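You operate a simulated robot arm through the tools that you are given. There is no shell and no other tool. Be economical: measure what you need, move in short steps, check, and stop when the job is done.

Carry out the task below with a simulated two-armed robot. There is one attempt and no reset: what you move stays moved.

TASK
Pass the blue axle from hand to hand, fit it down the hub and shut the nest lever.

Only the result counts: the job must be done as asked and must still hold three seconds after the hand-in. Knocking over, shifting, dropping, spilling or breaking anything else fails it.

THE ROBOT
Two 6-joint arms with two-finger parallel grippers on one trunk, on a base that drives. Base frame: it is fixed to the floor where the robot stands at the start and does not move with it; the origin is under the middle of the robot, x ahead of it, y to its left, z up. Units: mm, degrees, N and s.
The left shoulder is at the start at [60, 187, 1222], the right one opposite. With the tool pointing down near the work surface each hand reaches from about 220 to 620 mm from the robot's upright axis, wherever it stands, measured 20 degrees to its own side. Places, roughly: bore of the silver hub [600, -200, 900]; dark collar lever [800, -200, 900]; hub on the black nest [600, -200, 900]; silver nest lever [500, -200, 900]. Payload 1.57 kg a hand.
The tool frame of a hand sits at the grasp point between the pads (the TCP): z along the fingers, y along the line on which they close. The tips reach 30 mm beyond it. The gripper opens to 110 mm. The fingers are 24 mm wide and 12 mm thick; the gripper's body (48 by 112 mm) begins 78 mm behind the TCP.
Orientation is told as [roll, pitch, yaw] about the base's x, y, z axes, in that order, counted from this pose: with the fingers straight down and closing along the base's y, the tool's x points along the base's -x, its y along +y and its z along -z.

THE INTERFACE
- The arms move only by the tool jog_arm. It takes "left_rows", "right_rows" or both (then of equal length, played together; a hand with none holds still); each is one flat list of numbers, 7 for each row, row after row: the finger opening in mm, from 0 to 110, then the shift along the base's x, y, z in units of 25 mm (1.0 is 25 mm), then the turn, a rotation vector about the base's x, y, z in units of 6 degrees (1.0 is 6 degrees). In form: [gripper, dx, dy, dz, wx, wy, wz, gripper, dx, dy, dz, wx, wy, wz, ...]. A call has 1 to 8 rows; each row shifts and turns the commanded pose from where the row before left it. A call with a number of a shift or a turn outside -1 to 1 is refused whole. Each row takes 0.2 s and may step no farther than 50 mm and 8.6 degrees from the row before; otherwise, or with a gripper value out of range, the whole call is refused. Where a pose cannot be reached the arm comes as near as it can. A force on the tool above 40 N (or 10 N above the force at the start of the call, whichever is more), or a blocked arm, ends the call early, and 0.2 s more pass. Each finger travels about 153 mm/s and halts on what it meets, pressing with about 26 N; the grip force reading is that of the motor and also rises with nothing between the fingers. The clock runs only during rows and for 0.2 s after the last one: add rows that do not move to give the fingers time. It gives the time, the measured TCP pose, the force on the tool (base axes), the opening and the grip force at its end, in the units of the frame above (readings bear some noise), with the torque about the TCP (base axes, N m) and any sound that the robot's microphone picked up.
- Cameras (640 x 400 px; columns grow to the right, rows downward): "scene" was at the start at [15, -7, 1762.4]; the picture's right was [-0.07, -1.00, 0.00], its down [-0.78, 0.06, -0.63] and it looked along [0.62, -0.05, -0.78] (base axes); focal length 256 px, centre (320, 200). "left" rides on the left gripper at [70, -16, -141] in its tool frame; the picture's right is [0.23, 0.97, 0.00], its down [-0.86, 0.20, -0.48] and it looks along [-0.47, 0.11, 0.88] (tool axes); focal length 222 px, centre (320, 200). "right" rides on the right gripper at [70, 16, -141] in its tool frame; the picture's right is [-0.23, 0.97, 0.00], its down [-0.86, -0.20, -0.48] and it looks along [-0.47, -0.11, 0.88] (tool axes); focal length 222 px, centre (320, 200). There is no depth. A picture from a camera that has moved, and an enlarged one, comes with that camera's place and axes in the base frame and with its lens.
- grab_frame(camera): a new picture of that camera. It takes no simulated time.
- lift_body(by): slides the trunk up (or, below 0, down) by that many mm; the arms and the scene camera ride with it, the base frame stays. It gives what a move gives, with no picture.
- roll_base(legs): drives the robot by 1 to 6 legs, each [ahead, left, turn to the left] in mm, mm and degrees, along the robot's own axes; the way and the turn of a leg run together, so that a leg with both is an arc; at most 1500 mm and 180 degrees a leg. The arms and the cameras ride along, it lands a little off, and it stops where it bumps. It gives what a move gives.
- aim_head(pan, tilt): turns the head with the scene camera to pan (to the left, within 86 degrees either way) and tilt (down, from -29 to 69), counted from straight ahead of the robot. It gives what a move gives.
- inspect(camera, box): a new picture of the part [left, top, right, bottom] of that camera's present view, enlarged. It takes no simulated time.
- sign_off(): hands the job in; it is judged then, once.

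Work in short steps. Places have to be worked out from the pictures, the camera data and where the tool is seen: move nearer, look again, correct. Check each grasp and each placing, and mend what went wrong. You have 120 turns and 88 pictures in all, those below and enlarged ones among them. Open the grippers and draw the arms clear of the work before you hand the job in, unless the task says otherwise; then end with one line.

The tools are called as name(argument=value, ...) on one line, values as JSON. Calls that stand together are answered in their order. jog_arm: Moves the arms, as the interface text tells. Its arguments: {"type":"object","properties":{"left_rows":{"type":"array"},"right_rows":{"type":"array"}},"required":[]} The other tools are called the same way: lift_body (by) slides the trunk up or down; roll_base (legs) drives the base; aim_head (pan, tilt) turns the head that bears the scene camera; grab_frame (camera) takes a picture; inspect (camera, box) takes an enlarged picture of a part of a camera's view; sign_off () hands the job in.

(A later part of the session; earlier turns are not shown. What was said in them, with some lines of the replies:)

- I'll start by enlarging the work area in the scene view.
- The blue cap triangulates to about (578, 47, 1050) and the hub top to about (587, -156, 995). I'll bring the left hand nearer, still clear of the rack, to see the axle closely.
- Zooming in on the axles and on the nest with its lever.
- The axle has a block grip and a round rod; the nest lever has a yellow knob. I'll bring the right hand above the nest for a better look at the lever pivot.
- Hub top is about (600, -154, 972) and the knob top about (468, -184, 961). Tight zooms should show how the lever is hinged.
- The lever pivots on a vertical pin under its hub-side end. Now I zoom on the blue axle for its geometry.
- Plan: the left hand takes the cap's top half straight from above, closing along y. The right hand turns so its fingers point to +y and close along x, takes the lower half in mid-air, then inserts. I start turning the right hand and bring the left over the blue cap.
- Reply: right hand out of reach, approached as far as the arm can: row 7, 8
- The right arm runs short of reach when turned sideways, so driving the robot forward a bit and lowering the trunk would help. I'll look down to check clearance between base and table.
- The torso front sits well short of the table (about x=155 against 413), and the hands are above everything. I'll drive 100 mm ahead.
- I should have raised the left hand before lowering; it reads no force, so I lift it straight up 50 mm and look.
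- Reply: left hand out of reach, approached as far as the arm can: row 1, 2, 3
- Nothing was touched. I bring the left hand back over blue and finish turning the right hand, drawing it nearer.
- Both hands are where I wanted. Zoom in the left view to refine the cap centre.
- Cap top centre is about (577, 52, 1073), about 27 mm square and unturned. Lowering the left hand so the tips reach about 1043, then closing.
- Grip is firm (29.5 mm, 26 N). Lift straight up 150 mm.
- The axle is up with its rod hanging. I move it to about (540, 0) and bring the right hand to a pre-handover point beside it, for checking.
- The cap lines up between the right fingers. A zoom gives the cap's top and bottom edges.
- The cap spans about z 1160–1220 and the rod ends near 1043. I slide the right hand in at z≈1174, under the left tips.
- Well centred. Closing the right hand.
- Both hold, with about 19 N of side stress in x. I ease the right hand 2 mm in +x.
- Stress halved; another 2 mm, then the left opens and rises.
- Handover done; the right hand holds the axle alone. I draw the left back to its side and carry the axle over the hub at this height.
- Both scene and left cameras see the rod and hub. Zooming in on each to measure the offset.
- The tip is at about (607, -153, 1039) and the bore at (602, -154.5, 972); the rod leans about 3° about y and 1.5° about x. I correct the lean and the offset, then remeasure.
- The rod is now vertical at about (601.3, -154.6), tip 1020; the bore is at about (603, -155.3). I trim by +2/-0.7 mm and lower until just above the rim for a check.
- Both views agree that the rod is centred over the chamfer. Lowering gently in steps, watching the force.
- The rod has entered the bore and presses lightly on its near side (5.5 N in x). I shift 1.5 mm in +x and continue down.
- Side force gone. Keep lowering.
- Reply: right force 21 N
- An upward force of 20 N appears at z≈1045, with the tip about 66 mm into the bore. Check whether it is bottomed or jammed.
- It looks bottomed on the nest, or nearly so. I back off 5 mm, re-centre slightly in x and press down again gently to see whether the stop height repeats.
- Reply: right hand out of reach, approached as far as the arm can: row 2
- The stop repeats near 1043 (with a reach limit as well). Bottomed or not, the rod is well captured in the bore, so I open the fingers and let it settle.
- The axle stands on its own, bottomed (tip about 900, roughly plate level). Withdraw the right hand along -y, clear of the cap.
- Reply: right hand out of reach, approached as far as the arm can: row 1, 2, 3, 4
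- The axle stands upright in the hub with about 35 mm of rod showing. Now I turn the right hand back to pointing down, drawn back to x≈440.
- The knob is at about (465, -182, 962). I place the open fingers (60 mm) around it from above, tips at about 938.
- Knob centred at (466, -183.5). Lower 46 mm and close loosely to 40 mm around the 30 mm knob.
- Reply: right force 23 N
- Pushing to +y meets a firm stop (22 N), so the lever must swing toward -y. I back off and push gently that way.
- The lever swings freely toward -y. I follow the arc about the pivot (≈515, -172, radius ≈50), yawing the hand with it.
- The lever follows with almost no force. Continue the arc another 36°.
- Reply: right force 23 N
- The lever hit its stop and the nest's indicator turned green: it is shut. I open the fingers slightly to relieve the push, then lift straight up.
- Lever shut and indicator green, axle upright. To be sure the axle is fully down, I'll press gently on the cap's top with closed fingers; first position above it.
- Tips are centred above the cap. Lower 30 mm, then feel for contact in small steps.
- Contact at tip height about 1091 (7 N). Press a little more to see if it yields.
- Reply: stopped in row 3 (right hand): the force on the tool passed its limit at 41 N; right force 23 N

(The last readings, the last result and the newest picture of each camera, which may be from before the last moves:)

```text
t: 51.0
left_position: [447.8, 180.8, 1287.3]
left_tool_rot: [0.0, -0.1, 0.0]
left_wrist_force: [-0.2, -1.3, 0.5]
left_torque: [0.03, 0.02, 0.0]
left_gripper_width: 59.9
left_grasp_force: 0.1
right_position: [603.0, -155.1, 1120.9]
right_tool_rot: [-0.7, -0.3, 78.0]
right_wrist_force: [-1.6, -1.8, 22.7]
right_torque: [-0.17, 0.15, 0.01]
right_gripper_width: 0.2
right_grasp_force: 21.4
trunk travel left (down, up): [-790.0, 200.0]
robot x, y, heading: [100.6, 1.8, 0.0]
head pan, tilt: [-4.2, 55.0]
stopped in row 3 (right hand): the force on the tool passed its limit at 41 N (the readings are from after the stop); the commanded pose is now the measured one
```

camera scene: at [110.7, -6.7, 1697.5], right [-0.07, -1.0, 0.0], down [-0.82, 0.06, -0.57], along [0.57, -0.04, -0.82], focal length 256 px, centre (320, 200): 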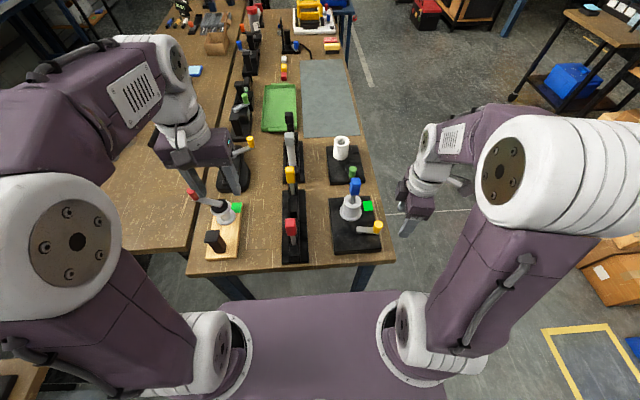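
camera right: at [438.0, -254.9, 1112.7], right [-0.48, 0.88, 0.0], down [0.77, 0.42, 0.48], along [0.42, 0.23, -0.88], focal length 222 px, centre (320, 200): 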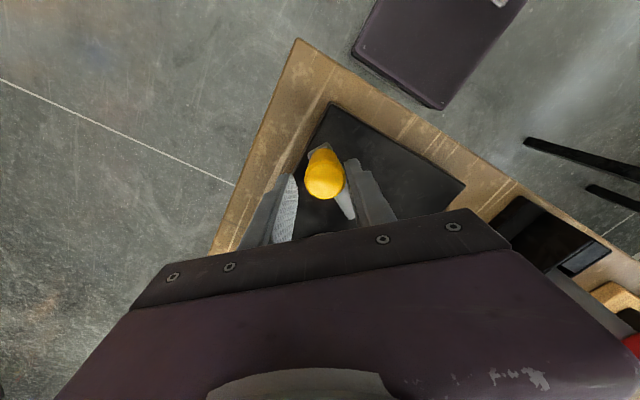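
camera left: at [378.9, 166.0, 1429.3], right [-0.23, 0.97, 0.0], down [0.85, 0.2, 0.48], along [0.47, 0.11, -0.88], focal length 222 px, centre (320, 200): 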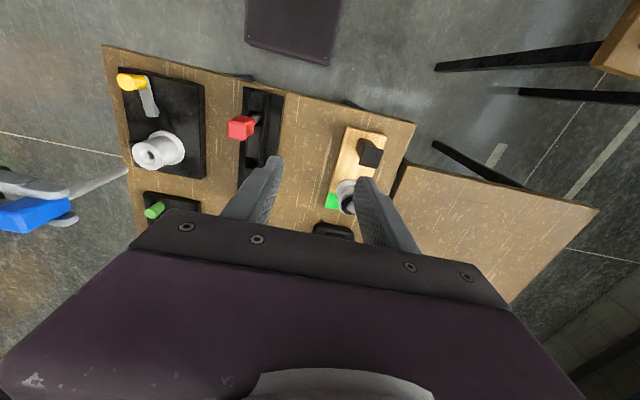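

It doesn't yield under more than 20 N, so the axle is bottomed. Withdraw up and back, and open the grippers.

jog_arm(right_rows=[0, 0, 0, 0.4, 0, 0, 0, 0, 0, 0, 0.8, 0, 0, 0, 0, 0, 0, 0.8, 0, 0, 0, 80, -0.8, -0.4, 0.2, 0, 0, 0, 80, -0.9, -0.4, 0, 0, 0, 0, 80, -0.9, -0.4, 0, 0, 0, 0, 80, -0.9, -0.4, 0, 0, 0, 0, 80, -0.9, -0.4, 0, 0, 0, 0], left_rows=[80, 0, 0, 0, 0, 0, 0, 80, 0, 0, 0, 0, 0, 0, 80, 0, 0, 0, 0, 0, 0, 80, 0, 0, 0, 0, 0, 0, 80, 0, 0, 0, 0, 0, 0, 80, 0, 0, 0, 0, 0, 0, 80, 0, 0, 0, 0, 0, 0, 80, 0, 0, 0, 0, 0, 0])

grab_frame(camera="scene")

inspect(camera="scene", box=[270, 130, 400, 270])

```text
t: 52.9
left_position: [449.4, 180.3, 1288.0]
left_tool_rot: [0.1, 0.0, 0.0]
left_wrist_force: [-0.7, 0.7, 1.3]
left_torque: [0.01, -0.03, 0.0]
left_gripper_width: 80.1
left_grasp_force: 0.0
right_position: [492.7, -204.5, 1174.3]
right_tool_rot: [-0.4, -0.3, 77.9]
right_wrist_force: [-0.3, -0.5, -0.5]
right_torque: [-0.01, -0.06, -0.02]
right_gripper_width: 79.9
right_grasp_force: 0.1
trunk travel left (down, up): [-790.0, 200.0]
robot x, y, heading: [107.9, -0.0, 0.1]
head pan, tilt: [-4.2, 55.0]
```

```text
22 pictures are left
camera scene: at [110.4, -7.0, 1697.5], right [-0.07, -1.0, 0.0], down [-0.82, 0.06, -0.57], along [0.57, -0.04, -0.82], focal length 256 px, centre (320, 200)
```

scene: 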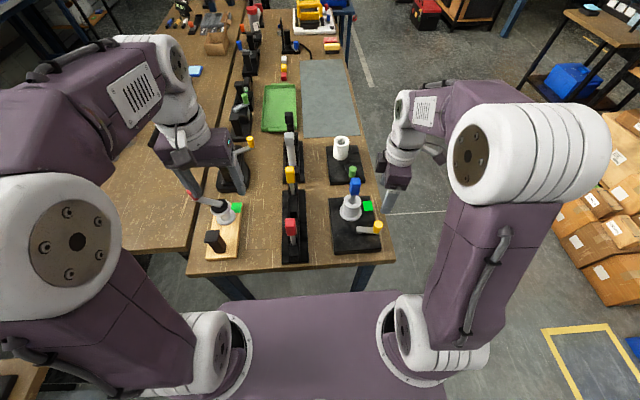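

```text
2.86 times, centred on (335, 200) of scene
camera zoom: at [110.4, -7.0, 1697.5], right [-0.07, -1.0, 0.0], down [-0.82, 0.06, -0.57], along [0.57, -0.04, -0.82], focal length 730 px, centre (277, 200)
```

zoom: 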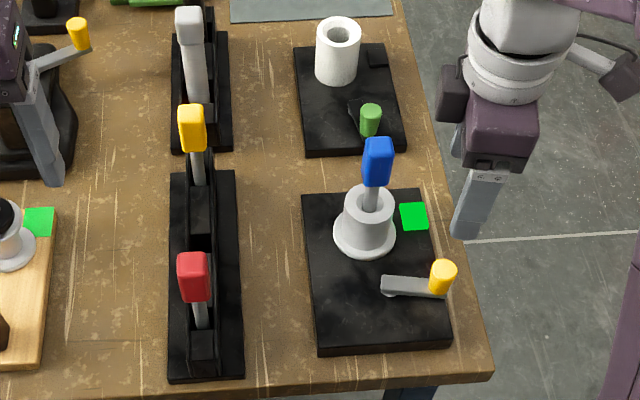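

The axle stands in the hub, the lever is shut with its indicator green, nothing else looks disturbed, and both hands are open and clear. Handing in.

sign_off()

```text
The job is handed in.
```

I passed the blue axle from the left hand to the right and fitted it to the bottom of the silver hub's bore. I then swung the nest lever to its stop, where the nest's indicator turned green, and handed the job in; no verdict came back.
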